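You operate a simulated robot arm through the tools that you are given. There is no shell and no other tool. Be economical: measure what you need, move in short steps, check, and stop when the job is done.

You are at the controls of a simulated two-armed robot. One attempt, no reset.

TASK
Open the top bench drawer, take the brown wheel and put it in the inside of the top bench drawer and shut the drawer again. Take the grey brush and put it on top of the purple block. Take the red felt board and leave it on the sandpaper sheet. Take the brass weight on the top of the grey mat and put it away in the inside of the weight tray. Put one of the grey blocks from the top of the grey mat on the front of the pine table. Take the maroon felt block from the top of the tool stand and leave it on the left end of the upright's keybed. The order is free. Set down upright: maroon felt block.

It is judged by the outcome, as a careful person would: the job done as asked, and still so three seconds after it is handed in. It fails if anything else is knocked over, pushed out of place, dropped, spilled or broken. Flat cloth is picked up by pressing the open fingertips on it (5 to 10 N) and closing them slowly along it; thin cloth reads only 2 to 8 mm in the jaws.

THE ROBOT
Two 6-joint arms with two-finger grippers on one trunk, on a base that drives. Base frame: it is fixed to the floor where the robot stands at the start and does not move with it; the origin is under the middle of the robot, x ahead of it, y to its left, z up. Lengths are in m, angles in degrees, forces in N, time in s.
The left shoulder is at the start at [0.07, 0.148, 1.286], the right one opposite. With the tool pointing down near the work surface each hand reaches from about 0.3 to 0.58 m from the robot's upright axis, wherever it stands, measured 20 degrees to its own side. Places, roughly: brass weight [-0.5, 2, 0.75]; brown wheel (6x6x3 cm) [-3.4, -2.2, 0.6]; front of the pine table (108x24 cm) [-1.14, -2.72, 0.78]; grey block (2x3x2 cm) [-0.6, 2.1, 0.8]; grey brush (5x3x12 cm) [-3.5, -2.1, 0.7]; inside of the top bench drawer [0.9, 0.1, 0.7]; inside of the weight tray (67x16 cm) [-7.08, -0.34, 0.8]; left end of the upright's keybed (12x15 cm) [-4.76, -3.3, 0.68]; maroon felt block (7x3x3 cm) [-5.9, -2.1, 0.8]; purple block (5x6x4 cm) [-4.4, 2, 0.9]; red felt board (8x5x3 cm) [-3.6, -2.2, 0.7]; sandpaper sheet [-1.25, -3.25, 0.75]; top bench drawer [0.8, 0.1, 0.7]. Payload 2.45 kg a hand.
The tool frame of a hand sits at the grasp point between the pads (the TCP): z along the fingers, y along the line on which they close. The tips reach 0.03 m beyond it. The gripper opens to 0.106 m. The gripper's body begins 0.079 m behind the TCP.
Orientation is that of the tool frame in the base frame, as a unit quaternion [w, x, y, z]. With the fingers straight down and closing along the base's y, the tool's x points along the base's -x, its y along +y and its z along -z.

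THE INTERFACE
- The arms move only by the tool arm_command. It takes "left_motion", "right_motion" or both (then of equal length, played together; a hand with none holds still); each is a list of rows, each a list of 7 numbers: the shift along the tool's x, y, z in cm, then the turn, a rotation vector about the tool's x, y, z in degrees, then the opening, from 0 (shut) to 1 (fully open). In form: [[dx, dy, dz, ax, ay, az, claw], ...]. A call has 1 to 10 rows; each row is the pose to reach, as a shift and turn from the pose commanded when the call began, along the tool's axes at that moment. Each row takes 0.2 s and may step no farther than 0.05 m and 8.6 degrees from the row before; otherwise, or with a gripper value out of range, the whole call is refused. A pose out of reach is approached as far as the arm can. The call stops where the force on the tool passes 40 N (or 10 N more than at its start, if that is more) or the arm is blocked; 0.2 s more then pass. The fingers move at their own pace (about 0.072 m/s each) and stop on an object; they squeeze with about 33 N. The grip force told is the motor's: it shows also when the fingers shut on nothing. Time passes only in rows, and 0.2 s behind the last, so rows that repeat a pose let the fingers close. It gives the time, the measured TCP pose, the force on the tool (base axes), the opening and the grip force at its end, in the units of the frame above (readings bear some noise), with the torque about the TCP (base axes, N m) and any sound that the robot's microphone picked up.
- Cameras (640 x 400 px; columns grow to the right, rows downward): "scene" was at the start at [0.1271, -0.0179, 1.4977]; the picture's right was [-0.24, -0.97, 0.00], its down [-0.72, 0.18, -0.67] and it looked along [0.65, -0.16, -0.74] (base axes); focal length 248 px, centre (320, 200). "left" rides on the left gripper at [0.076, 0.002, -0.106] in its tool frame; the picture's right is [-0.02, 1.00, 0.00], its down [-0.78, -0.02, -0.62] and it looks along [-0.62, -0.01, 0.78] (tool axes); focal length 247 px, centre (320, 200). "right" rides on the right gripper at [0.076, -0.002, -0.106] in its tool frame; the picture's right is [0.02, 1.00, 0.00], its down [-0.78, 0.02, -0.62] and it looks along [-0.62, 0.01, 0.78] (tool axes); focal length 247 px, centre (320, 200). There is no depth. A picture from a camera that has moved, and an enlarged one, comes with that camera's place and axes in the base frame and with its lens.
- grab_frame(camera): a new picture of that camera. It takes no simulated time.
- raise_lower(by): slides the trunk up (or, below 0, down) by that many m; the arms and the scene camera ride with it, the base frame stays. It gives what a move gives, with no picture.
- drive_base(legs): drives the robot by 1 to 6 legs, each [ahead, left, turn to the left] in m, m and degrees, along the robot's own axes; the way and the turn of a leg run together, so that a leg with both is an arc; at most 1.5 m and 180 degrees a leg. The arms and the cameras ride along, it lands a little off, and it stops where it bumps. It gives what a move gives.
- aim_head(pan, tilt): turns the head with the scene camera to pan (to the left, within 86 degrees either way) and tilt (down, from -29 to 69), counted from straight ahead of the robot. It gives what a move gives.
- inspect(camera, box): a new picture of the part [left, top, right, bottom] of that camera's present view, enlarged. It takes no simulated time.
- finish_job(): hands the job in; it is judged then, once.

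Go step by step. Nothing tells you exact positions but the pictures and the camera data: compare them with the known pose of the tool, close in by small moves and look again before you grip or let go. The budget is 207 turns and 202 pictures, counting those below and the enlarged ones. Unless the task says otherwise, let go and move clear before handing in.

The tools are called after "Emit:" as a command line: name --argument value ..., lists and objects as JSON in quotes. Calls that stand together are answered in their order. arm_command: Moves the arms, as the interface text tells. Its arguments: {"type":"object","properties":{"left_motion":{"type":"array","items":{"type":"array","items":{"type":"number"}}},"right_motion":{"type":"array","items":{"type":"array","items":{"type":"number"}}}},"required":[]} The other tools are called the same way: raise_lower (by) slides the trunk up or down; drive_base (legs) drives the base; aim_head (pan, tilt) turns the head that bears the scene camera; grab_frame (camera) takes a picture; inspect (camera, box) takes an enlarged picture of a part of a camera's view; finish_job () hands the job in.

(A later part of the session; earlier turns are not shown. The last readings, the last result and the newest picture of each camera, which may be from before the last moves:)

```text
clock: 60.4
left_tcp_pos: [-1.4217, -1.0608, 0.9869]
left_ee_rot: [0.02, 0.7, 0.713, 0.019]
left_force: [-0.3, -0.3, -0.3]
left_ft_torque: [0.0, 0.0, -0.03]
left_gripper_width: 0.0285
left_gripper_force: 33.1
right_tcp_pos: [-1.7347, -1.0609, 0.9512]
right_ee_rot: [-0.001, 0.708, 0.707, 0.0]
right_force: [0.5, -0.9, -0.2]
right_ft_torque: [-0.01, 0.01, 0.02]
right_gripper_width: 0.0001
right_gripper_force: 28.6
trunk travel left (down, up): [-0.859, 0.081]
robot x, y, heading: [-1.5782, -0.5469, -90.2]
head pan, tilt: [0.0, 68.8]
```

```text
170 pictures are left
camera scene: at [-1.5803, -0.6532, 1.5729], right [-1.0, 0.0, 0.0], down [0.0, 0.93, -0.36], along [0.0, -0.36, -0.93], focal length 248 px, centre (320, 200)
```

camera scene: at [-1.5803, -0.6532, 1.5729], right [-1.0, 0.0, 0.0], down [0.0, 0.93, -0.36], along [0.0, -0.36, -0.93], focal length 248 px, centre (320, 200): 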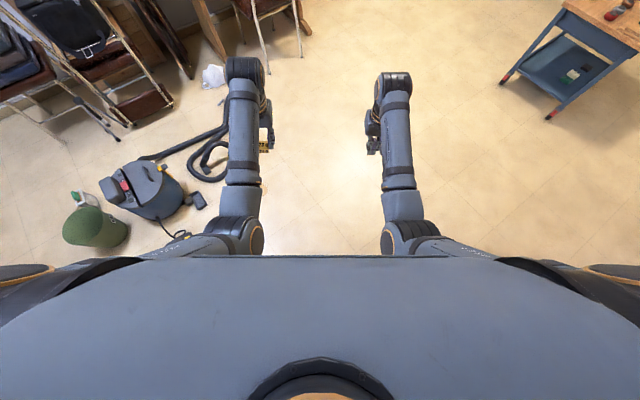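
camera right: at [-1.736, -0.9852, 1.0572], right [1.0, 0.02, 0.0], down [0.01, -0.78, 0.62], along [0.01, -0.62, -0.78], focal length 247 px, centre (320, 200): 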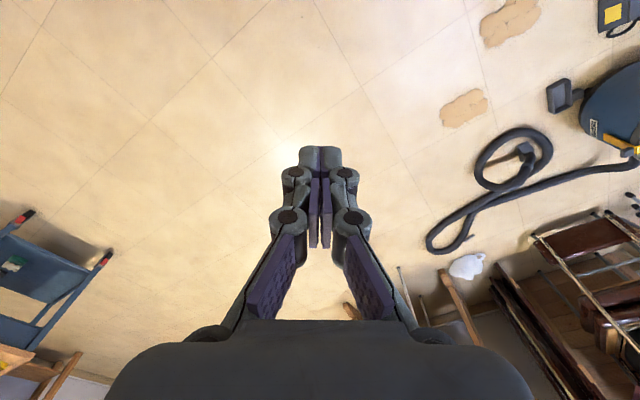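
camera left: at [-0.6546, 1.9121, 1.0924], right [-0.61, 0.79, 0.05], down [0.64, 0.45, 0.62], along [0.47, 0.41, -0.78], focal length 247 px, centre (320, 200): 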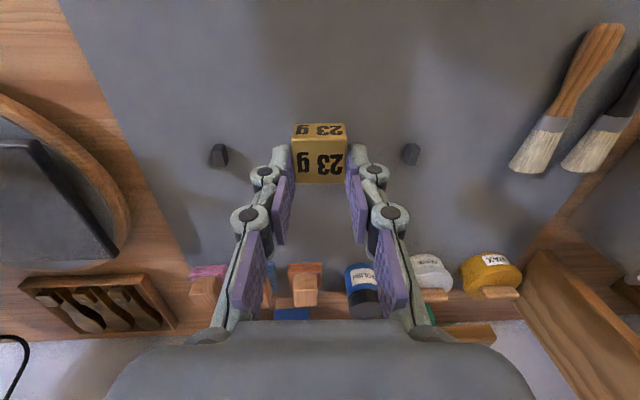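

Not visible here. I turn around to look back along the route.

Emit:
drive_base --legs '[[0, 0, 180]]'

Emit:
aim_head --pan 0 --tilt 40

Emit:
grab_frame --camera "scene"

Emit:
aim_head --pan -50 --tilt 40

Emit:
grab_frame --camera "scene"

```text
clock: 68.1
left_tcp_pos: [-1.7337, -0.0325, 0.9868]
left_ee_rot: [0.019, 0.711, -0.703, -0.019]
left_force: [0.0, -0.3, 0.0]
left_ft_torque: [-0.02, -0.01, 0.0]
left_gripper_width: 0.0287
left_gripper_force: 33.0
right_tcp_pos: [-1.4201, -0.0353, 0.9507]
right_ee_rot: [-0.001, -0.703, 0.711, 0.0]
right_force: [-0.4, -1.2, 0.1]
right_ft_torque: [-0.01, -0.01, 0.02]
right_gripper_width: 0.0
right_gripper_force: 29.1
trunk travel left (down, up): [-0.859, 0.081]
robot x, y, heading: [-1.5825, -0.5502, 89.3]
head pan, tilt: [0.0, 68.8]
```

```text
clock: 69.1
left_tcp_pos: [-1.733, -0.032, 0.9871]
left_ee_rot: [0.02, 0.711, -0.702, -0.019]
left_force: [-0.2, -0.5, -0.7]
left_ft_torque: [0.0, 0.01, 0.0]
left_gripper_width: 0.0289
left_gripper_force: 32.7
right_tcp_pos: [-1.4197, -0.0362, 0.9507]
right_ee_rot: [0.0, -0.702, 0.712, 0.0]
right_force: [-0.4, 0.2, 0.4]
right_ft_torque: [0.02, 0.02, 0.0]
right_gripper_width: 0.0
right_gripper_force: 29.0
trunk travel left (down, up): [-0.859, 0.081]
robot x, y, heading: [-1.5769, -0.5453, 89.5]
head pan, tilt: [0.0, 40.0]
```

```text
169 pictures are left
camera scene: at [-1.5783, -0.4116, 1.609], right [1.0, -0.01, 0.0], down [-0.01, -0.64, -0.77], along [0.01, 0.77, -0.64], focal length 248 px, centre (320, 200)
```

scene: 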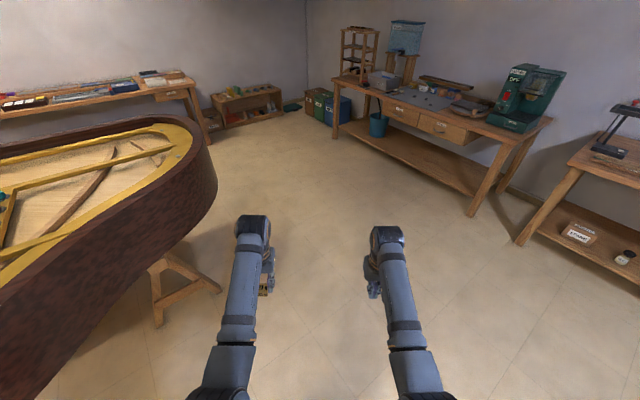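

```text
clock: 70.2
left_tcp_pos: [-1.733, -0.0319, 0.9861]
left_ee_rot: [0.019, 0.711, -0.703, -0.019]
left_force: [-0.2, -0.4, 0.2]
left_ft_torque: [0.01, 0.02, -0.01]
left_gripper_width: 0.0286
left_gripper_force: 32.9
right_tcp_pos: [-1.4207, -0.0343, 0.9517]
right_ee_rot: [-0.001, -0.702, 0.712, -0.001]
right_force: [0.2, 0.0, -0.3]
right_ft_torque: [0.01, 0.01, 0.0]
right_gripper_width: 0.0
right_gripper_force: 28.7
trunk travel left (down, up): [-0.859, 0.081]
robot x, y, heading: [-1.578, -0.5461, 89.6]
head pan, tilt: [-50.0, 40.0]
```

```text
168 pictures are left
camera scene: at [-1.5136, -0.4426, 1.609], right [0.63, -0.77, 0.0], down [-0.5, -0.41, -0.77], along [0.59, 0.49, -0.64], focal length 248 px, centre (320, 200)
```

scene: 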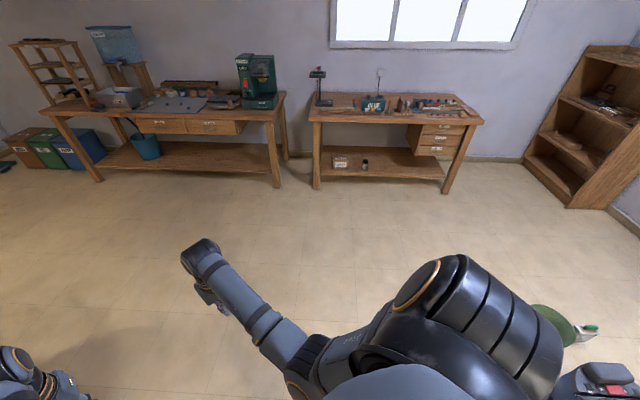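

I zoom into the mat and the floor along the route to find the block.

Emit:
inspect --camera "scene" --box '[100, 70, 320, 200]'

Emit:
inspect --camera "scene" --box '[0, 150, 300, 340]'

Emit:
inspect --camera "scene" --box '[240, 150, 540, 340]'

```text
2.91 times, centred on (210, 135) of scene
camera zoom: at [-1.5136, -0.4426, 1.609], right [0.63, -0.77, 0.0], down [-0.5, -0.41, -0.77], along [0.59, 0.49, -0.64], focal length 722 px, centre (640, 389)
```

zoom: 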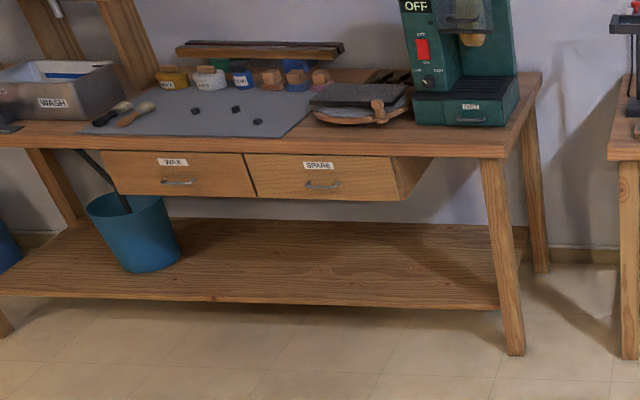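

```text
2.11 times, centred on (150, 245) of scene
camera zoom: at [-1.5136, -0.4426, 1.609], right [0.63, -0.77, 0.0], down [-0.5, -0.41, -0.77], along [0.59, 0.49, -0.64], focal length 522 px, centre (678, 105)
```

zoom: 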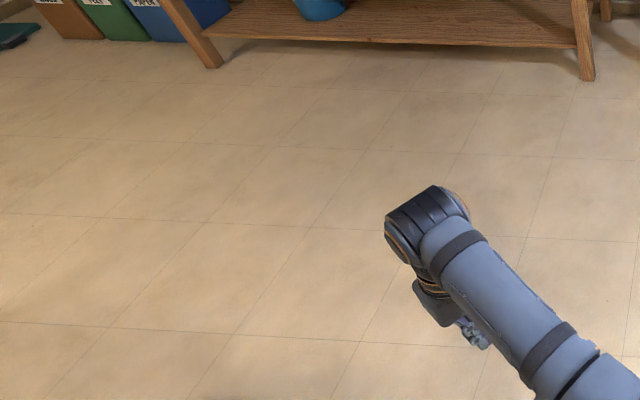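

```text
2.11 times, centred on (390, 245) of scene
camera zoom: at [-1.5136, -0.4426, 1.609], right [0.63, -0.77, 0.0], down [-0.5, -0.41, -0.77], along [0.59, 0.49, -0.64], focal length 522 px, centre (173, 105)
```

zoom: 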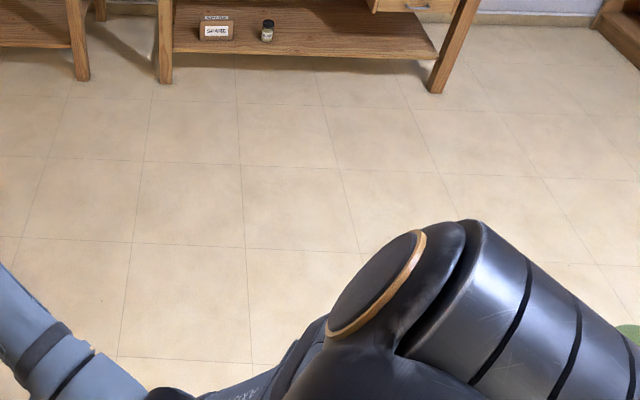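

The block fell right back onto the mat: three blocks are there. I return and re-grip it deeper.

Emit:
drive_base --legs '[[0, 0, -52], [1.1, 0, 0], [0, 1.43, 0], [0.75, 0, 0]]'

Emit:
grab_frame --camera "right"

```text
clock: 74.6
left_tcp_pos: [-1.1227, -0.0017, 0.9885]
left_ee_rot: [-0.008, -0.329, 0.944, 0.026]
left_force: [-0.3, 0.4, -0.1]
left_ft_torque: [-0.01, 0.05, 0.0]
left_gripper_width: 0.0287
left_gripper_force: 32.9
right_tcp_pos: [-0.9338, -0.2507, 0.9521]
right_ee_rot: [-0.001, -0.319, 0.948, 0.001]
right_force: [0.0, 0.7, 0.1]
right_ft_torque: [0.0, -0.01, 0.04]
right_gripper_width: 0.0002
right_gripper_force: 28.6
trunk travel left (down, up): [-0.859, 0.081]
robot x, y, heading: [-1.4367, -0.4341, 37.3]
head pan, tilt: [-50.0, 40.0]
stopped in leg 2: the robot was blocked; the commanded pose is now the measured one
```

```text
164 pictures are left
camera right: at [-0.9931, -0.2991, 1.0577], right [-0.62, 0.78, 0.0], down [0.61, 0.49, 0.62], along [0.49, 0.39, -0.78], focal length 247 px, centre (320, 200)
```

right: 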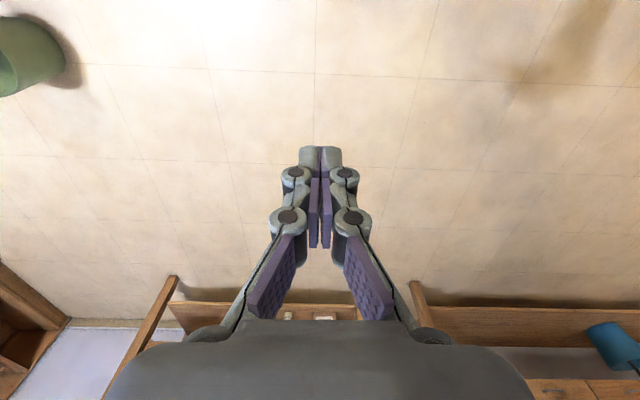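

The base was blocked. I look down at the floor near me.

Emit:
aim_head --pan -40 --tilt 69

Emit:
grab_frame --camera "scene"

Emit:
aim_head --pan 40 --tilt 69

Emit:
grab_frame --camera "scene"

```text
clock: 75.5
left_tcp_pos: [-1.1224, -0.0011, 0.9867]
left_ee_rot: [-0.01, -0.33, 0.944, 0.026]
left_force: [0.3, 0.0, -0.3]
left_ft_torque: [0.01, -0.03, -0.03]
left_gripper_width: 0.0283
left_gripper_force: 32.7
right_tcp_pos: [-0.9334, -0.2502, 0.9507]
right_ee_rot: [-0.001, -0.319, 0.948, 0.0]
right_force: [0.1, 0.2, 0.0]
right_ft_torque: [0.01, -0.01, -0.01]
right_gripper_width: 0.0
right_gripper_force: 28.2
trunk travel left (down, up): [-0.859, 0.081]
robot x, y, heading: [-1.4372, -0.4362, 37.0]
head pan, tilt: [-40.0, 68.8]
```

```text
163 pictures are left
camera scene: at [-1.339, -0.4095, 1.573], right [-0.05, -1.0, 0.0], down [-0.93, 0.05, -0.36], along [0.36, -0.02, -0.93], focal length 248 px, centre (320, 200)
```

scene: 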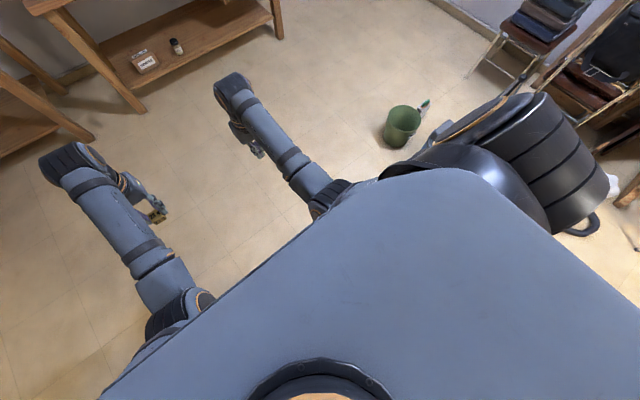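

```text
clock: 77.1
left_tcp_pos: [-1.1217, 0.0005, 0.9868]
left_ee_rot: [-0.009, -0.33, 0.944, 0.025]
left_force: [-0.1, 0.8, -0.3]
left_ft_torque: [-0.02, -0.01, 0.01]
left_gripper_width: 0.0285
left_gripper_force: 32.5
right_tcp_pos: [-0.9325, -0.2509, 0.9505]
right_ee_rot: [-0.001, -0.319, 0.948, 0.0]
right_force: [0.3, -0.4, 0.5]
right_ft_torque: [-0.01, -0.01, -0.01]
right_gripper_width: 0.0
right_gripper_force: 29.1
trunk travel left (down, up): [-0.859, 0.081]
robot x, y, heading: [-1.4378, -0.4415, 37.3]
head pan, tilt: [40.0, 68.8]
```

```text
162 pictures are left
camera scene: at [-1.3819, -0.3518, 1.5729], right [0.98, -0.22, 0.0], down [-0.21, -0.91, -0.36], along [0.08, 0.35, -0.93], focal length 248 px, centre (320, 200)
```

scene: 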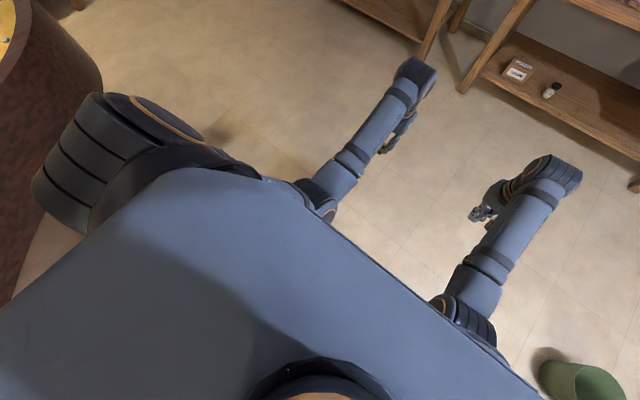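

Nothing obvious blocks the base. I try again ahead a little.

Emit:
drive_base --legs '[[0.3, 0, 0]]'

```text
clock: 79.1
left_tcp_pos: [-0.8856, 0.1817, 0.9875]
left_ee_rot: [-0.008, -0.33, 0.944, 0.026]
left_force: [-0.6, -0.9, -0.7]
left_ft_torque: [0.02, -0.02, -0.02]
left_gripper_width: 0.0283
left_gripper_force: 32.9
right_tcp_pos: [-0.6948, -0.0693, 0.9521]
right_ee_rot: [0.001, -0.321, 0.947, 0.0]
right_force: [0.3, 0.0, 0.3]
right_ft_torque: [0.0, -0.05, 0.02]
right_gripper_width: 0.0
right_gripper_force: 28.5
trunk travel left (down, up): [-0.859, 0.081]
robot x, y, heading: [-1.1969, -0.2568, 37.1]
head pan, tilt: [40.0, 68.8]
```

It moves on. I continue with the remaining legs to the mat.

Emit:
drive_base --legs '[[0.6, 0, 0], [0, 1.43, 0], [0.75, 0, 0]]'

Emit:
grab_frame --camera "right"

```text
clock: 92.8
left_tcp_pos: [-0.6533, 2.1156, 0.9867]
left_ee_rot: [-0.009, -0.324, 0.946, 0.025]
left_force: [-0.8, 0.8, -0.1]
left_ft_torque: [-0.03, 0.0, 0.04]
left_gripper_width: 0.0286
left_gripper_force: 33.4
right_tcp_pos: [-0.466, 1.8626, 0.9518]
right_ee_rot: [-0.002, -0.313, 0.95, 0.0]
right_force: [0.2, 0.7, -0.1]
right_ft_torque: [-0.02, 0.01, -0.03]
right_gripper_width: 0.0
right_gripper_force: 28.7
trunk travel left (down, up): [-0.859, 0.081]
robot x, y, heading: [-0.9699, 1.6871, 36.6]
head pan, tilt: [40.0, 68.8]
```

```text
161 pictures are left
camera right: at [-0.526, 1.8162, 1.0572], right [-0.61, 0.79, 0.0], down [0.62, 0.48, 0.62], along [0.49, 0.38, -0.78], focal length 247 px, centre (320, 200)
```

right: 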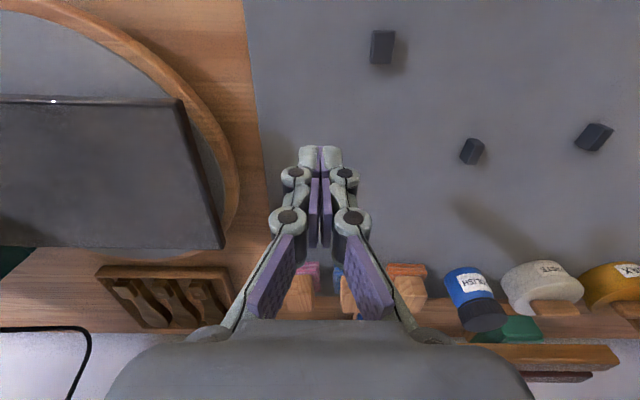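

The block lies flat now at about [-0.536, 1.881]. I move above it with the jaws half open.

Emit:
arm_command --right_motion '[[2, 2.6, 0, 0, 0, 0, 0.45], [4.5, 5.6, 1.5, 0, 0, 0, 0.45], [4.5, 5.6, 5, 0, 0, 0, 0.45], [4.5, 5.6, 7, 0, 0, 0, 0.45]]'

Emit:
grab_frame --camera "right"

```text
clock: 93.5
left_tcp_pos: [-0.6527, 2.1152, 0.9876]
left_ee_rot: [-0.009, -0.324, 0.946, 0.027]
left_force: [0.1, -0.4, -1.1]
left_ft_torque: [0.0, 0.01, 0.02]
left_gripper_width: 0.0289
left_gripper_force: 33.3
right_tcp_pos: [-0.4732, 1.8149, 0.9216]
right_ee_rot: [0.031, -0.297, 0.951, -0.076]
right_force: [0.1, 0.1, 0.2]
right_ft_torque: [0.0, -0.04, -0.01]
right_gripper_width: 0.048
right_gripper_force: 0.1
trunk travel left (down, up): [-0.859, 0.081]
robot x, y, heading: [-0.9698, 1.6835, 36.6]
head pan, tilt: [40.0, 68.8]
stopped in row 3 (right hand): the arm was blocked; the commanded pose is now the measured one
```

```text
160 pictures are left
camera right: at [-0.5454, 1.7831, 1.0254], right [-0.58, 0.8, -0.17], down [0.57, 0.54, 0.62], along [0.59, 0.26, -0.77], focal length 247 px, centre (320, 200)
```

right: 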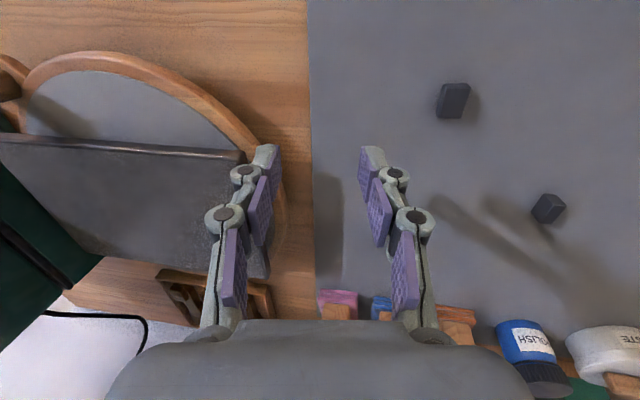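

The arm hit a limit inward and tilted. I straighten the hand, then strafe the base left so the block lies on the right arm's side.

Emit:
arm_command --right_motion '[[0, 0, -1, -4.7, 0.3, -0.9, 0.45], [0, 0, -2, -9.4, 0.6, -1.8, 0.45]]'

Emit:
drive_base --legs '[[0, 0.12, 0]]'

Emit:
grab_frame --camera "right"

```text
clock: 94.1
left_tcp_pos: [-0.6524, 2.1161, 0.9872]
left_ee_rot: [-0.008, -0.324, 0.946, 0.027]
left_force: [0.5, -0.1, -0.1]
left_ft_torque: [0.02, -0.01, -0.02]
left_gripper_width: 0.0285
left_gripper_force: 33.0
right_tcp_pos: [-0.4754, 1.8178, 0.9411]
right_ee_rot: [0.0, -0.313, 0.95, 0.001]
right_force: [-0.8, -0.5, 0.0]
right_ft_torque: [0.0, 0.0, 0.01]
right_gripper_width: 0.0475
right_gripper_force: 0.2
trunk travel left (down, up): [-0.859, 0.081]
robot x, y, heading: [-0.9715, 1.6827, 36.6]
head pan, tilt: [40.0, 68.8]
```

```text
clock: 95.3
left_tcp_pos: [-0.7248, 2.2119, 0.9872]
left_ee_rot: [-0.009, -0.324, 0.946, 0.026]
left_force: [0.4, 0.5, -0.9]
left_ft_torque: [0.0, 0.04, 0.01]
left_gripper_width: 0.0284
left_gripper_force: 33.0
right_tcp_pos: [-0.5464, 1.9143, 0.9413]
right_ee_rot: [-0.001, -0.313, 0.95, 0.001]
right_force: [0.1, -0.3, 0.5]
right_ft_torque: [-0.03, 0.01, -0.04]
right_gripper_width: 0.0479
right_gripper_force: 0.1
trunk travel left (down, up): [-0.859, 0.081]
robot x, y, heading: [-1.042, 1.7766, 36.3]
head pan, tilt: [40.0, 68.8]
```

```text
159 pictures are left
camera right: at [-0.6064, 1.8676, 1.0474], right [-0.61, 0.79, 0.0], down [0.62, 0.48, 0.62], along [0.49, 0.38, -0.78], focal length 247 px, centre (320, 200)
```

right: 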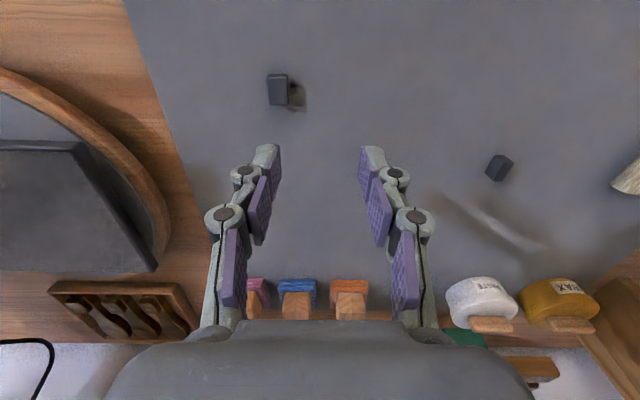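

I move above the block and descend most of the way.

Emit:
arm_command --right_motion '[[1.1, -4.1, 1, 0, 0, 0, 0.45], [1.1, -4.1, 5, 0, 0, 0, 0.45], [1.1, -4.1, 7.5, 0, 0, 0, 0.45]]'

Emit:
grab_frame --camera "right"

```text
clock: 96.1
left_tcp_pos: [-0.7256, 2.2146, 0.9857]
left_ee_rot: [-0.008, -0.324, 0.946, 0.025]
left_force: [0.7, 1.0, 0.3]
left_ft_torque: [-0.04, 0.02, 0.01]
left_gripper_width: 0.0288
left_gripper_force: 32.7
right_tcp_pos: [-0.5328, 1.8797, 0.8646]
right_ee_rot: [0.002, -0.313, 0.95, -0.001]
right_force: [0.3, -0.2, -0.5]
right_ft_torque: [0.0, 0.0, -0.01]
right_gripper_width: 0.0477
right_gripper_force: 0.0
trunk travel left (down, up): [-0.859, 0.081]
robot x, y, heading: [-1.0397, 1.7807, 36.4]
head pan, tilt: [40.0, 68.8]
```

```text
158 pictures are left
camera right: at [-0.5921, 1.8323, 0.9711], right [-0.61, 0.79, 0.0], down [0.62, 0.48, 0.62], along [0.49, 0.38, -0.78], focal length 247 px, centre (320, 200)
```

right: 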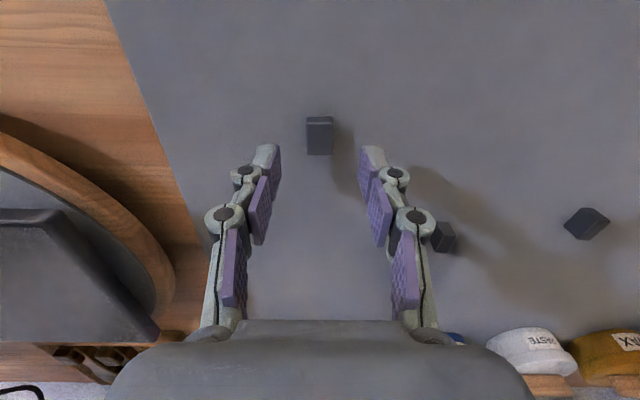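

Well centred. I descend the last 2 cm and close slowly.

Emit:
arm_command --right_motion '[[-0.2, 0, 1.2, 0, 0, 0, 0.45], [-0.2, 0, 2.1, 0, 0, 0, 0.4], [-0.2, 0, 2.1, 0, 0, 0, 0.3], [-0.2, 0, 2.1, 0, 0, 0, 0.2], [-0.2, 0, 2.1, 0, 0, 0, 0.15], [-0.2, 0, 2.1, 0, 0, 0, 0.15]]'

Emit:
grab_frame --camera "right"

```text
clock: 97.5
left_tcp_pos: [-0.7243, 2.2137, 0.9871]
left_ee_rot: [-0.009, -0.324, 0.946, 0.025]
left_force: [-0.3, 0.3, 0.4]
left_ft_torque: [-0.02, 0.02, -0.03]
left_gripper_width: 0.0288
left_gripper_force: 33.4
right_tcp_pos: [-0.5303, 1.8786, 0.8448]
right_ee_rot: [0.0, -0.313, 0.95, 0.0]
right_force: [0.2, 1.7, -0.2]
right_ft_torque: [-0.03, 0.02, 0.01]
right_gripper_width: 0.017
right_gripper_force: 33.1
trunk travel left (down, up): [-0.859, 0.081]
robot x, y, heading: [-1.0405, 1.7783, 36.3]
head pan, tilt: [40.0, 68.8]
```

```text
157 pictures are left
camera right: at [-0.5894, 1.8315, 0.9506], right [-0.61, 0.79, 0.0], down [0.62, 0.48, 0.62], along [0.49, 0.38, -0.78], focal length 247 px, centre (320, 200)
```

right: 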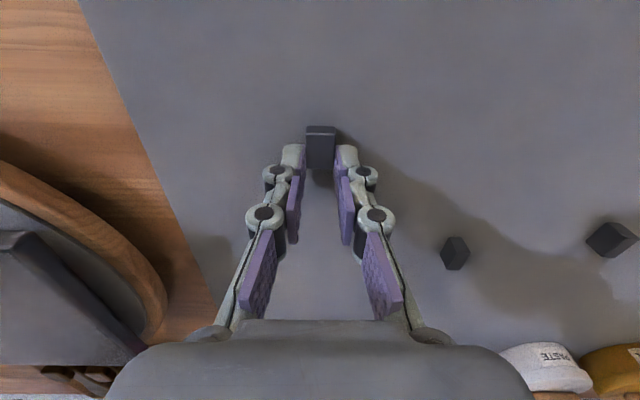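

Gripped, but I re-seat it slightly deeper and more central for safety.

Emit:
arm_command --right_motion '[[0, 0, 0, 0, 0, 0, 0.26], [0.5, 0, 0.2, 0, 0, 0, 0.26], [0.5, 0, 0.6, 0, 0, 0, 0.26], [0.5, 0, 0.6, 0, 0, 0, 0.1], [0.5, 0, 0.6, 0, 0, 0, 0.05], [0.5, 0, 0.6, 0, 0, 0, 0.0]]'

Emit:
arm_command --right_motion '[[0, 0, -2, 0, 0, 0, 0], [0, 0, -2, 0, 0, 0, 0], [0, 0, -6, 0, 0, 0, 0], [0, 0, -10, 0, 0, 0, 0]]'

Emit:
grab_frame --camera "right"

```text
clock: 98.9
left_tcp_pos: [-0.7241, 2.2133, 0.9868]
left_ee_rot: [-0.008, -0.324, 0.946, 0.026]
left_force: [0.6, -0.9, -1.0]
left_ft_torque: [0.03, -0.02, -0.01]
left_gripper_width: 0.0285
left_gripper_force: 32.8
right_tcp_pos: [-0.5353, 1.8742, 0.8385]
right_ee_rot: [0.0, -0.313, 0.95, 0.0]
right_force: [0.1, 0.2, 0.9]
right_ft_torque: [0.0, -0.04, 0.04]
right_gripper_width: 0.017
right_gripper_force: 32.9
trunk travel left (down, up): [-0.859, 0.081]
robot x, y, heading: [-1.0463, 1.7788, 36.4]
head pan, tilt: [40.0, 68.8]
```

```text
clock: 99.9
left_tcp_pos: [-0.7246, 2.2138, 0.9872]
left_ee_rot: [-0.008, -0.324, 0.946, 0.026]
left_force: [-0.6, 0.5, 0.0]
left_ft_torque: [0.01, -0.02, -0.01]
left_gripper_width: 0.0285
left_gripper_force: 33.0
right_tcp_pos: [-0.5356, 1.874, 0.9411]
right_ee_rot: [0.001, -0.312, 0.95, 0.0]
right_force: [0.0, -0.3, -0.2]
right_ft_torque: [-0.01, -0.01, 0.01]
right_gripper_width: 0.0172
right_gripper_force: 33.5
trunk travel left (down, up): [-0.859, 0.081]
robot x, y, heading: [-1.0454, 1.7793, 36.3]
head pan, tilt: [40.0, 68.8]
```

```text
156 pictures are left
camera right: at [-0.5943, 1.8271, 1.0463], right [-0.61, 0.79, 0.0], down [0.62, 0.48, 0.62], along [0.49, 0.38, -0.78], focal length 247 px, centre (320, 200)
```

right: 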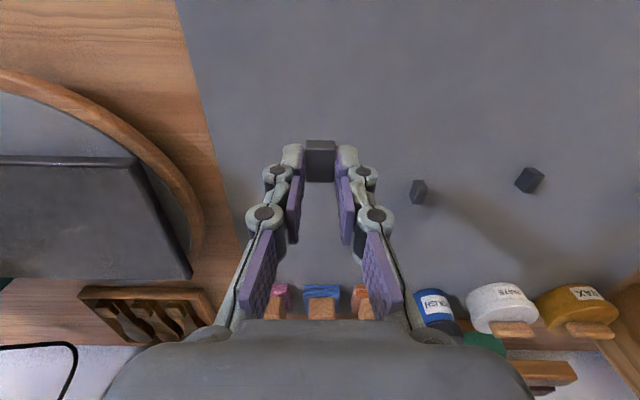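

Block is well held this time. I drive around toward the right end of the pine table, away from the chair and vacuum hose.

Emit:
drive_base --legs '[[-0.65, -0.15, 0], [0, 0, -126], [1.5, 0, 0], [1.5, 0, 0]]'

Emit:
aim_head --pan 10 --tilt 40

Emit:
grab_frame --camera "scene"

```text
clock: 122.7
left_tcp_pos: [-1.2693, -2.2111, 0.9857]
left_ee_rot: [0.02, 0.698, 0.715, 0.019]
left_force: [0.3, 0.2, -0.7]
left_ft_torque: [0.01, -0.01, -0.04]
left_gripper_width: 0.0289
left_gripper_force: 33.0
right_tcp_pos: [-1.6552, -2.163, 0.9385]
right_ee_rot: [0.0, 0.707, 0.707, 0.0]
right_force: [-0.1, 0.6, -0.1]
right_ft_torque: [0.03, 0.02, 0.0]
right_gripper_width: 0.0171
right_gripper_force: 33.2
trunk travel left (down, up): [-0.859, 0.081]
robot x, y, heading: [-1.4273, -1.701, -90.0]
head pan, tilt: [40.0, 68.8]
```

```text
clock: 123.7
left_tcp_pos: [-1.2688, -2.2111, 0.9869]
left_ee_rot: [0.019, 0.698, 0.716, 0.019]
left_force: [0.3, -0.1, -0.5]
left_ft_torque: [-0.04, 0.01, -0.01]
left_gripper_width: 0.0288
left_gripper_force: 32.8
right_tcp_pos: [-1.6545, -2.1629, 0.9391]
right_ee_rot: [0.001, 0.707, 0.707, -0.001]
right_force: [0.4, 0.7, 0.0]
right_ft_torque: [0.01, -0.01, 0.02]
right_gripper_width: 0.0171
right_gripper_force: 33.1
trunk travel left (down, up): [-0.859, 0.081]
robot x, y, heading: [-1.4307, -1.6976, -89.8]
head pan, tilt: [10.0, 40.0]
```

```text
155 pictures are left
camera scene: at [-1.414, -1.8307, 1.609], right [-0.98, -0.17, 0.0], down [-0.11, 0.63, -0.77], along [0.13, -0.75, -0.64], focal length 248 px, centre (320, 200)
```

scene: 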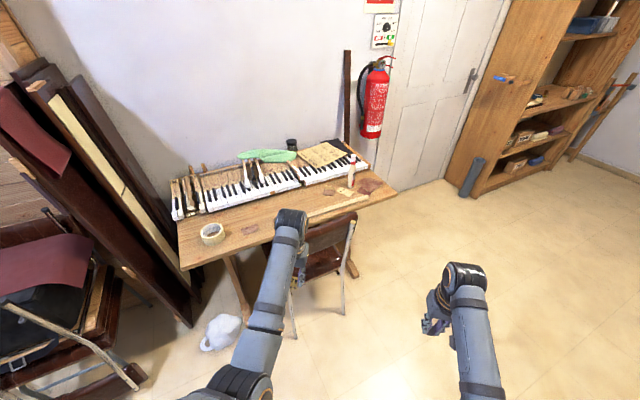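

I zoom on the table to identify the sandpaper sheet and the free front strip.

Emit:
inspect --camera "scene" --box '[160, 120, 420, 280]'

```text
2.46 times, centred on (290, 200) of scene
camera zoom: at [-1.414, -1.8307, 1.609], right [-0.98, -0.17, 0.0], down [-0.11, 0.63, -0.77], along [0.13, -0.75, -0.64], focal length 611 px, centre (394, 200)
```

zoom: 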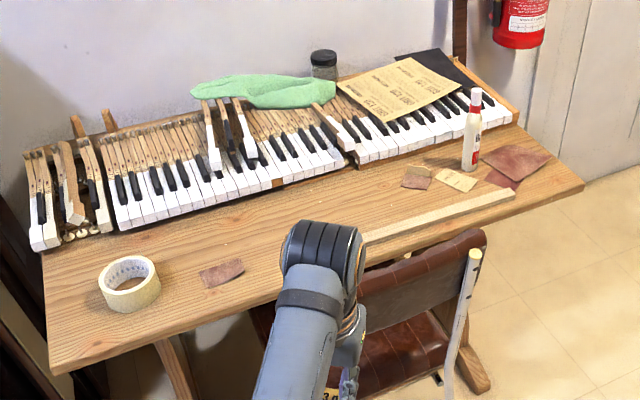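

The free spot on the front strip is near the right front corner. I go around to the right end of the table and face along it.

Emit:
drive_base --legs '[[0.4, -0.75, 0], [1.0, 0, 0], [0, 0, 126]]'

Emit:
aim_head --pan -5 --tilt 45

Emit:
grab_frame --camera "scene"

Emit:
grab_frame --camera "right"

```text
clock: 138.2
left_tcp_pos: [-1.8616, -2.6646, 0.9871]
left_ee_rot: [-0.008, -0.318, 0.948, 0.025]
left_force: [-0.3, 0.1, 0.3]
left_ft_torque: [0.01, 0.0, 0.0]
left_gripper_width: 0.0286
left_gripper_force: 33.3
right_tcp_pos: [-1.6739, -3.0052, 0.9397]
right_ee_rot: [0.0, -0.307, 0.952, -0.001]
right_force: [-0.3, -0.1, -0.1]
right_ft_torque: [-0.01, 0.02, -0.04]
right_gripper_width: 0.0167
right_gripper_force: 33.0
trunk travel left (down, up): [-0.859, 0.081]
robot x, y, heading: [-2.1819, -3.097, 36.0]
head pan, tilt: [10.0, 40.0]
```

```text
clock: 138.9
left_tcp_pos: [-1.8615, -2.6645, 0.9871]
left_ee_rot: [-0.009, -0.318, 0.948, 0.026]
left_force: [-1.1, 0.5, -0.3]
left_ft_torque: [-0.01, 0.0, -0.01]
left_gripper_width: 0.0284
left_gripper_force: 32.8
right_tcp_pos: [-1.675, -3.0063, 0.939]
right_ee_rot: [0.0, -0.307, 0.952, -0.001]
right_force: [0.2, -0.2, -0.2]
right_ft_torque: [0.02, -0.03, 0.03]
right_gripper_width: 0.017
right_gripper_force: 32.5
trunk travel left (down, up): [-0.859, 0.081]
robot x, y, heading: [-2.1837, -3.0959, 35.8]
head pan, tilt: [-5.0, 45.0]
```

```text
153 pictures are left
camera scene: at [-2.0731, -3.0222, 1.6018], right [0.51, -0.86, 0.0], down [-0.61, -0.36, -0.71], along [0.61, 0.36, -0.71], focal length 248 px, centre (320, 200)
```

scene: 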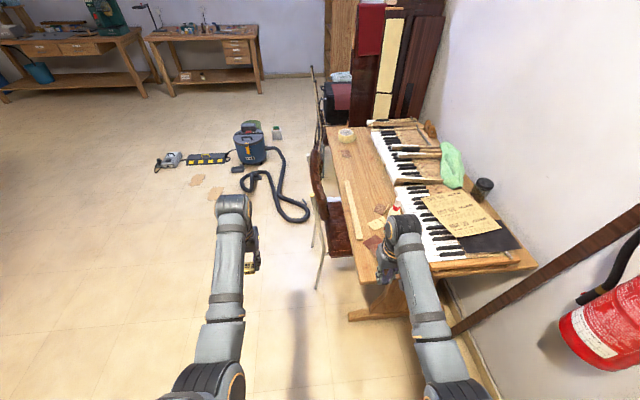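

```text
152 pictures are left
camera right: at [-1.7348, -3.0519, 1.0457], right [-0.6, 0.8, 0.0], down [0.63, 0.47, 0.62], along [0.5, 0.37, -0.78], focal length 247 px, centre (320, 200)
```

right: 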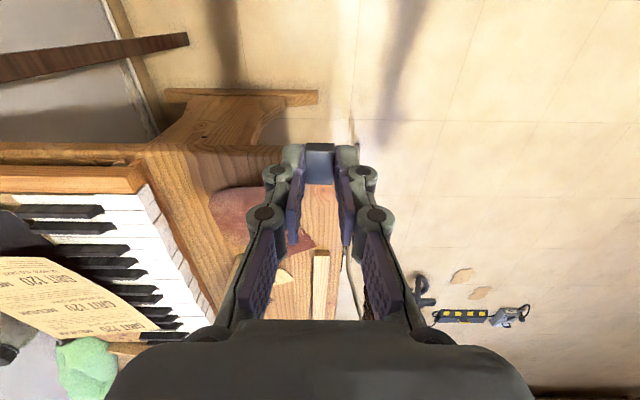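

The "GRIT 120" sheet is the sandpaper. Free wood on the front strip is about 13 cm ahead of the right hand; I drive ahead that much.

Emit:
drive_base --legs '[[0.13, 0, 0]]'

Emit:
arm_command --right_motion '[[0, 0.8, 2.5, 0, 0, 0, 0], [0, 1, 5, 0, 0, 0, 0]]'

Emit:
grab_frame --camera "right"

```text
clock: 140.2
left_tcp_pos: [-1.7551, -2.5876, 0.9878]
left_ee_rot: [-0.008, -0.318, 0.948, 0.026]
left_force: [0.6, -0.2, 0.6]
left_ft_torque: [-0.02, 0.01, 0.0]
left_gripper_width: 0.0286
left_gripper_force: 33.0
right_tcp_pos: [-1.5693, -2.9296, 0.9401]
right_ee_rot: [0.0, -0.307, 0.952, 0.0]
right_force: [-0.2, -1.2, -0.1]
right_ft_torque: [0.03, -0.03, 0.0]
right_gripper_width: 0.017
right_gripper_force: 33.1
trunk travel left (down, up): [-0.859, 0.081]
robot x, y, heading: [-2.0785, -3.0172, 35.5]
head pan, tilt: [-5.0, 45.0]
```

```text
clock: 140.8
left_tcp_pos: [-1.7556, -2.5883, 0.9871]
left_ee_rot: [-0.009, -0.318, 0.948, 0.026]
left_force: [-0.1, 0.9, 0.1]
left_ft_torque: [-0.01, -0.02, -0.01]
left_gripper_width: 0.0287
left_gripper_force: 32.8
right_tcp_pos: [-1.5751, -2.9214, 0.8894]
right_ee_rot: [0.0, -0.307, 0.952, 0.0]
right_force: [0.4, 0.0, -1.0]
right_ft_torque: [0.01, 0.03, -0.01]
right_gripper_width: 0.0172
right_gripper_force: 32.6
trunk travel left (down, up): [-0.859, 0.081]
robot x, y, heading: [-2.0783, -3.0199, 35.5]
head pan, tilt: [-5.0, 45.0]
```

```text
151 pictures are left
camera right: at [-1.6345, -2.9667, 0.9947], right [-0.6, 0.8, 0.0], down [0.62, 0.47, 0.62], along [0.5, 0.37, -0.78], focal length 247 px, centre (320, 200)
```

right: 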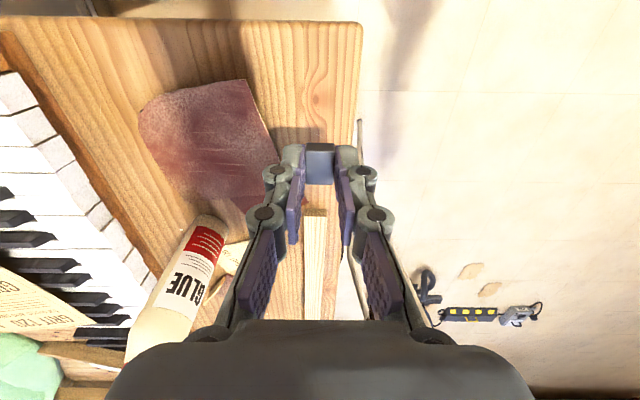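

The spot below the block is free wood. I descend near the surface, then slowly to contact.

Emit:
arm_command --right_motion '[[0, 0, 2.5, 0, 0, 0, 0], [0, 0, 5, 0, 0, 0, 0], [0, 0, 6, 0, 0, 0, 0]]'

Emit:
grab_frame --camera "right"

```text
clock: 141.6
left_tcp_pos: [-1.755, -2.5871, 0.9867]
left_ee_rot: [-0.009, -0.319, 0.948, 0.025]
left_force: [0.4, 0.2, -0.8]
left_ft_torque: [-0.01, 0.0, 0.01]
left_gripper_width: 0.0287
left_gripper_force: 33.1
right_tcp_pos: [-1.575, -2.9194, 0.8293]
right_ee_rot: [0.0, -0.308, 0.951, 0.0]
right_force: [0.4, -0.1, -0.6]
right_ft_torque: [-0.01, 0.01, 0.0]
right_gripper_width: 0.0169
right_gripper_force: 32.5
trunk travel left (down, up): [-0.859, 0.081]
robot x, y, heading: [-2.0763, -3.0174, 35.8]
head pan, tilt: [-5.0, 45.0]
```

```text
150 pictures are left
camera right: at [-1.6348, -2.9657, 0.9356], right [-0.6, 0.8, 0.0], down [0.63, 0.47, 0.62], along [0.5, 0.37, -0.78], focal length 247 px, centre (320, 200)
```

right: 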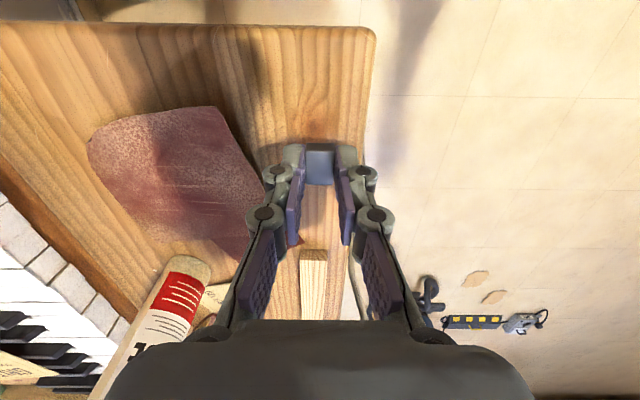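

I descend in small steps until contact.

Emit:
arm_command --right_motion '[[0, 0, 0.4, 0, 0, 0, 0], [0, 0, 0.8, 0, 0, 0, 0], [0, 0, 1.1, 0, 0, 0, 0]]'

Emit:
inspect --camera "scene" --box '[330, 190, 430, 300]'

```text
clock: 142.4
left_tcp_pos: [-1.7553, -2.588, 0.9859]
left_ee_rot: [-0.008, -0.318, 0.948, 0.026]
left_force: [-0.4, 0.1, -0.5]
left_ft_torque: [0.0, 0.0, 0.02]
left_gripper_width: 0.0288
left_gripper_force: 32.5
right_tcp_pos: [-1.5735, -2.9216, 0.8196]
right_ee_rot: [0.001, -0.307, 0.952, 0.001]
right_force: [-0.3, 0.0, -0.1]
right_ft_torque: [0.03, -0.01, 0.02]
right_gripper_width: 0.0172
right_gripper_force: 32.9
trunk travel left (down, up): [-0.859, 0.081]
robot x, y, heading: [-2.0776, -3.0152, 35.7]
head pan, tilt: [-5.0, 45.0]
```

```text
3.64 times, centred on (380, 245) of scene
camera zoom: at [-1.9665, -2.9454, 1.6018], right [0.51, -0.86, 0.0], down [-0.61, -0.36, -0.71], along [0.61, 0.36, -0.71], focal length 902 px, centre (102, 36)
```

zoom: 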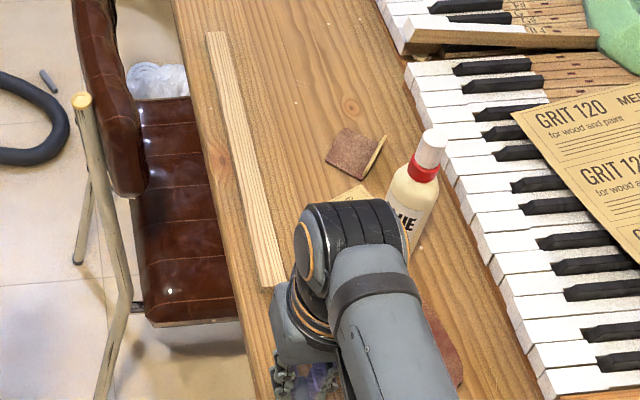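

Still no contact; I continue down in small steps.

Emit:
arm_command --right_motion '[[0, 0, 0.4, 0, 0, 0, 0], [0, 0, 0.8, 0, 0, 0, 0], [0, 0, 1.1, 0, 0, 0, 0], [0, 0, 1.4, 0, 0, 0, 0]]'

Emit:
grab_frame --camera "right"

```text
clock: 143.4
left_tcp_pos: [-1.7569, -2.5888, 0.9885]
left_ee_rot: [-0.008, -0.318, 0.948, 0.027]
left_force: [-0.7, -1.0, -0.4]
left_ft_torque: [0.02, -0.03, -0.01]
left_gripper_width: 0.0285
left_gripper_force: 33.1
right_tcp_pos: [-1.5744, -2.9191, 0.8104]
right_ee_rot: [0.005, -0.307, 0.952, -0.001]
right_force: [-7.6, -4.9, 20.4]
right_ft_torque: [-0.13, 0.26, 0.03]
right_gripper_width: 0.0171
right_gripper_force: 33.2
trunk travel left (down, up): [-0.859, 0.081]
robot x, y, heading: [-2.0731, -3.0169, 35.8]
head pan, tilt: [-5.0, 45.0]
stopped in row 4 (right hand): the force on the tool passed its limit at 44 N (the readings are from after the stop); the commanded pose is now the measured one
```

```text
148 pictures are left
camera right: at [-1.6351, -2.9662, 0.9152], right [-0.6, 0.8, 0.0], down [0.62, 0.47, 0.63], along [0.5, 0.38, -0.78], focal length 247 px, centre (320, 200)
```

right: 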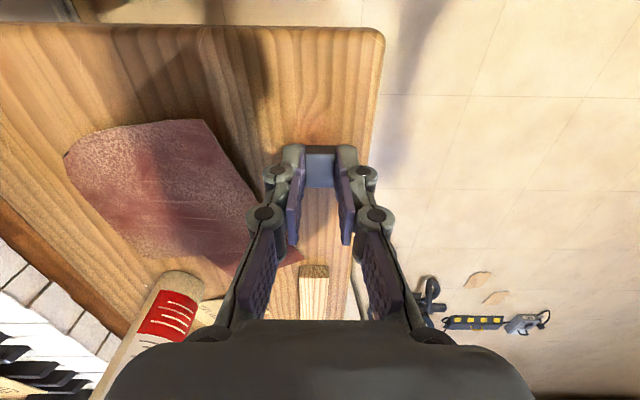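

Contact (table ≈ z 0.757). I release a little and rise.

Emit:
arm_command --right_motion '[[0, 0, -0.1, 0, 0, 0, 0.2], [0, 0, -0.1, 0, 0, 0, 0.35], [0, 0, -0.1, 0, 0, 0, 0.35], [0, 0, -3, 0, 0, 0, 0.35], [0, 0, -7, 0, 0, 0, 0.35], [0, 0, -11, 0, 0, 0, 0.35]]'

Emit:
grab_frame --camera "right"

```text
clock: 144.8
left_tcp_pos: [-1.7541, -2.5874, 0.9862]
left_ee_rot: [-0.009, -0.317, 0.948, 0.026]
left_force: [0.9, 0.1, -0.2]
left_ft_torque: [-0.01, 0.01, 0.02]
left_gripper_width: 0.0286
left_gripper_force: 33.1
right_tcp_pos: [-1.5732, -2.9163, 0.9185]
right_ee_rot: [0.003, -0.307, 0.952, 0.0]
right_force: [-0.5, 0.0, -0.1]
right_ft_torque: [0.01, -0.05, 0.01]
right_gripper_width: 0.0373
right_gripper_force: 0.1
trunk travel left (down, up): [-0.859, 0.081]
robot x, y, heading: [-2.0804, -3.019, 35.7]
head pan, tilt: [-5.0, 45.0]
```

```text
147 pictures are left
camera right: at [-1.6332, -2.9639, 1.0238], right [-0.6, 0.8, 0.0], down [0.62, 0.47, 0.63], along [0.5, 0.38, -0.78], focal length 247 px, centre (320, 200)
```

right: 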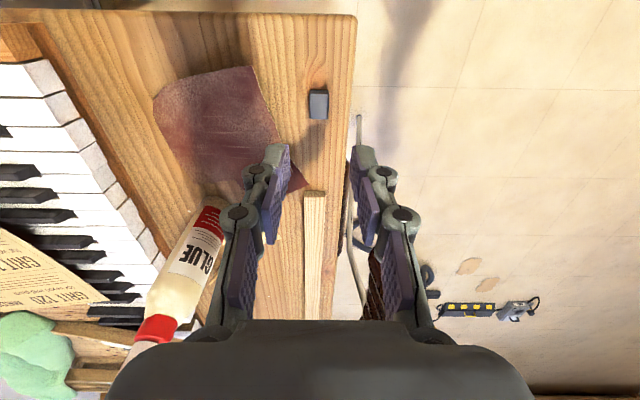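

The block stands on the front of the pine table. Next I carry the weight toward the far wall, passing north of the blue cart.

Emit:
drive_base --legs '[[0, 0.4, 0], [0, 0, 144], [0, -1.25, 0]]'

Emit:
aim_head --pan 0 --tilt 30

Emit:
grab_frame --camera "scene"

```text
clock: 159.2
left_tcp_pos: [-2.8189, -1.6001, 0.9865]
left_ee_rot: [0.028, 1.0, 0.011, 0.001]
left_force: [0.1, 0.4, -1.4]
left_ft_torque: [0.0, 0.01, -0.01]
left_gripper_width: 0.0287
left_gripper_force: 33.0
right_tcp_pos: [-2.771, -1.2266, 0.9175]
right_ee_rot: [-0.001, 1.0, -0.002, -0.002]
right_force: [0.0, 0.0, -0.2]
right_ft_torque: [0.0, 0.03, 0.02]
right_gripper_width: 0.0372
right_gripper_force: 0.1
trunk travel left (down, up): [-0.859, 0.081]
robot x, y, heading: [-2.3041, -1.4428, 180.2]
head pan, tilt: [-5.0, 45.0]
```

```text
clock: 160.0
left_tcp_pos: [-2.8183, -1.5998, 0.9862]
left_ee_rot: [0.027, 1.0, 0.011, 0.0]
left_force: [0.3, 1.0, 0.3]
left_ft_torque: [0.0, 0.0, 0.02]
left_gripper_width: 0.0285
left_gripper_force: 32.7
right_tcp_pos: [-2.7714, -1.2249, 0.918]
right_ee_rot: [-0.001, 1.0, 0.0, -0.003]
right_force: [0.7, -0.1, -0.5]
right_ft_torque: [0.02, -0.03, 0.0]
right_gripper_width: 0.0374
right_gripper_force: 0.1
trunk travel left (down, up): [-0.859, 0.081]
robot x, y, heading: [-2.3056, -1.4379, 180.0]
head pan, tilt: [0.0, 30.0]
```

```text
146 pictures are left
camera scene: at [-2.4446, -1.4393, 1.6243], right [0.0, 1.0, 0.0], down [0.5, 0.0, -0.87], along [-0.87, 0.0, -0.5], focal length 248 px, centre (320, 200)
```

scene: 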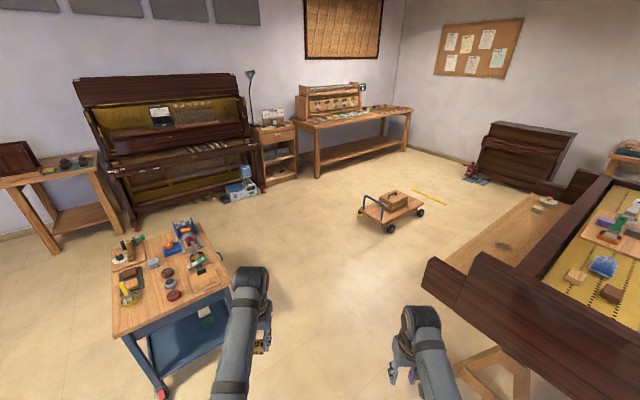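

I see the cart, upright, tool stand with lamp and the bench with the weight tray. I pass between cart and dolly and stop before the tool stand.

Emit:
drive_base --legs '[[1.5, 0, 0], [1.2, 0.1, 0], [0, 0, 37]]'

Emit:
grab_frame --camera "scene"

```text
clock: 174.7
left_tcp_pos: [-5.2809, -2.0428, 0.9874]
left_ee_rot: [0.024, 0.939, 0.342, 0.009]
left_force: [-0.1, 0.0, 0.0]
left_ft_torque: [-0.02, 0.0, 0.02]
left_gripper_width: 0.0285
left_gripper_force: 33.5
right_tcp_pos: [-5.4796, -1.7214, 0.9184]
right_ee_rot: [0.001, 0.943, 0.332, -0.003]
right_force: [-0.6, -0.9, 0.5]
right_ft_torque: [0.03, -0.03, 0.02]
right_gripper_width: 0.0371
right_gripper_force: 0.0
trunk travel left (down, up): [-0.859, 0.081]
robot x, y, heading: [-4.9791, -1.5979, -141.1]
head pan, tilt: [0.0, 30.0]
```

```text
145 pictures are left
camera scene: at [-5.0901, -1.683, 1.6244], right [-0.63, 0.78, 0.0], down [0.39, 0.31, -0.87], along [-0.68, -0.54, -0.5], focal length 248 px, centre (320, 200)
```

scene: 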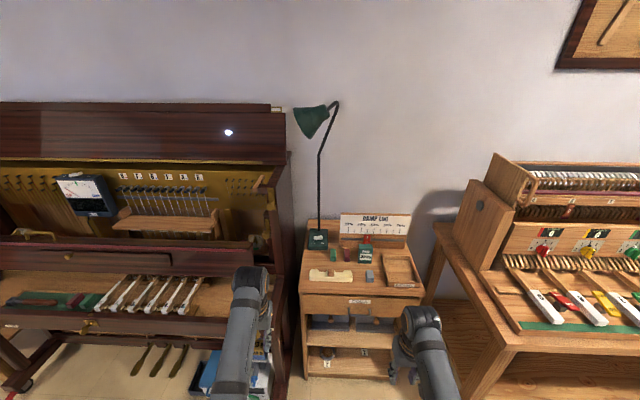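

I zoom in on the tool stand, keybed and the tray bench.

Emit:
inspect --camera "scene" --box '[285, 195, 435, 305]'

Emit:
inspect --camera "scene" --box '[0, 220, 280, 395]'

Emit:
aim_head --pan -50 --tilt 30

Emit:
grab_frame --camera "scene"

```text
3.64 times, centred on (360, 250) of scene
camera zoom: at [-5.0901, -1.683, 1.6244], right [-0.63, 0.78, 0.0], down [0.39, 0.31, -0.87], along [-0.68, -0.54, -0.5], focal length 902 px, centre (174, 18)
```

zoom: 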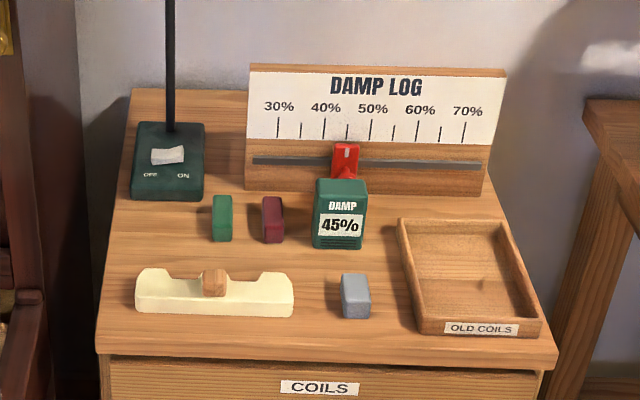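

```text
2.29 times, centred on (140, 308) of scene
camera zoom: at [-5.0901, -1.683, 1.6244], right [-0.63, 0.78, 0.0], down [0.39, 0.31, -0.87], along [-0.68, -0.54, -0.5], focal length 567 px, centre (731, -46)
```

zoom: 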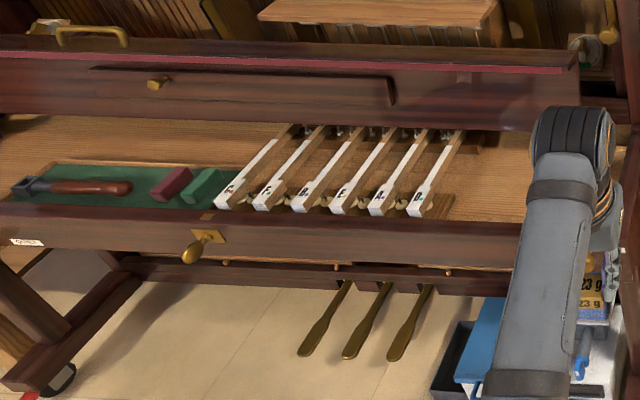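

```text
clock: 175.9
left_tcp_pos: [-5.2801, -2.0414, 0.9863]
left_ee_rot: [0.025, 0.939, 0.343, 0.009]
left_force: [0.7, 0.1, -0.1]
left_ft_torque: [0.01, 0.01, -0.01]
left_gripper_width: 0.0286
left_gripper_force: 33.0
right_tcp_pos: [-5.4785, -1.7218, 0.9174]
right_ee_rot: [0.0, 0.943, 0.332, -0.004]
right_force: [0.2, -0.6, -0.1]
right_ft_torque: [-0.01, 0.02, 0.02]
right_gripper_width: 0.037
right_gripper_force: 0.0
trunk travel left (down, up): [-0.859, 0.081]
robot x, y, heading: [-4.98, -1.5984, -141.3]
head pan, tilt: [-50.0, 30.0]
```

```text
142 pictures are left
camera scene: at [-5.1081, -1.6091, 1.6244], right [0.19, 0.98, 0.0], down [0.49, -0.1, -0.87], along [-0.85, 0.17, -0.5], focal length 248 px, centre (320, 200)
```

scene: 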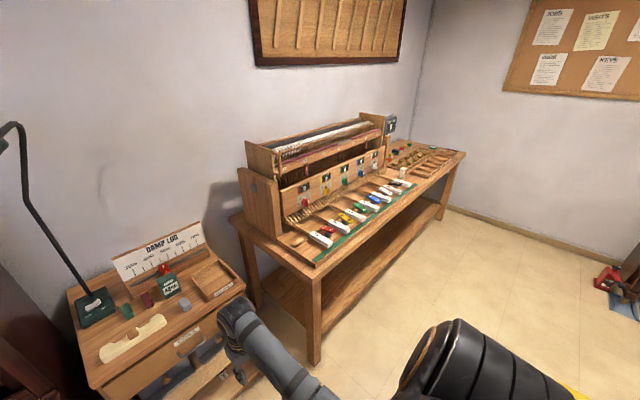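

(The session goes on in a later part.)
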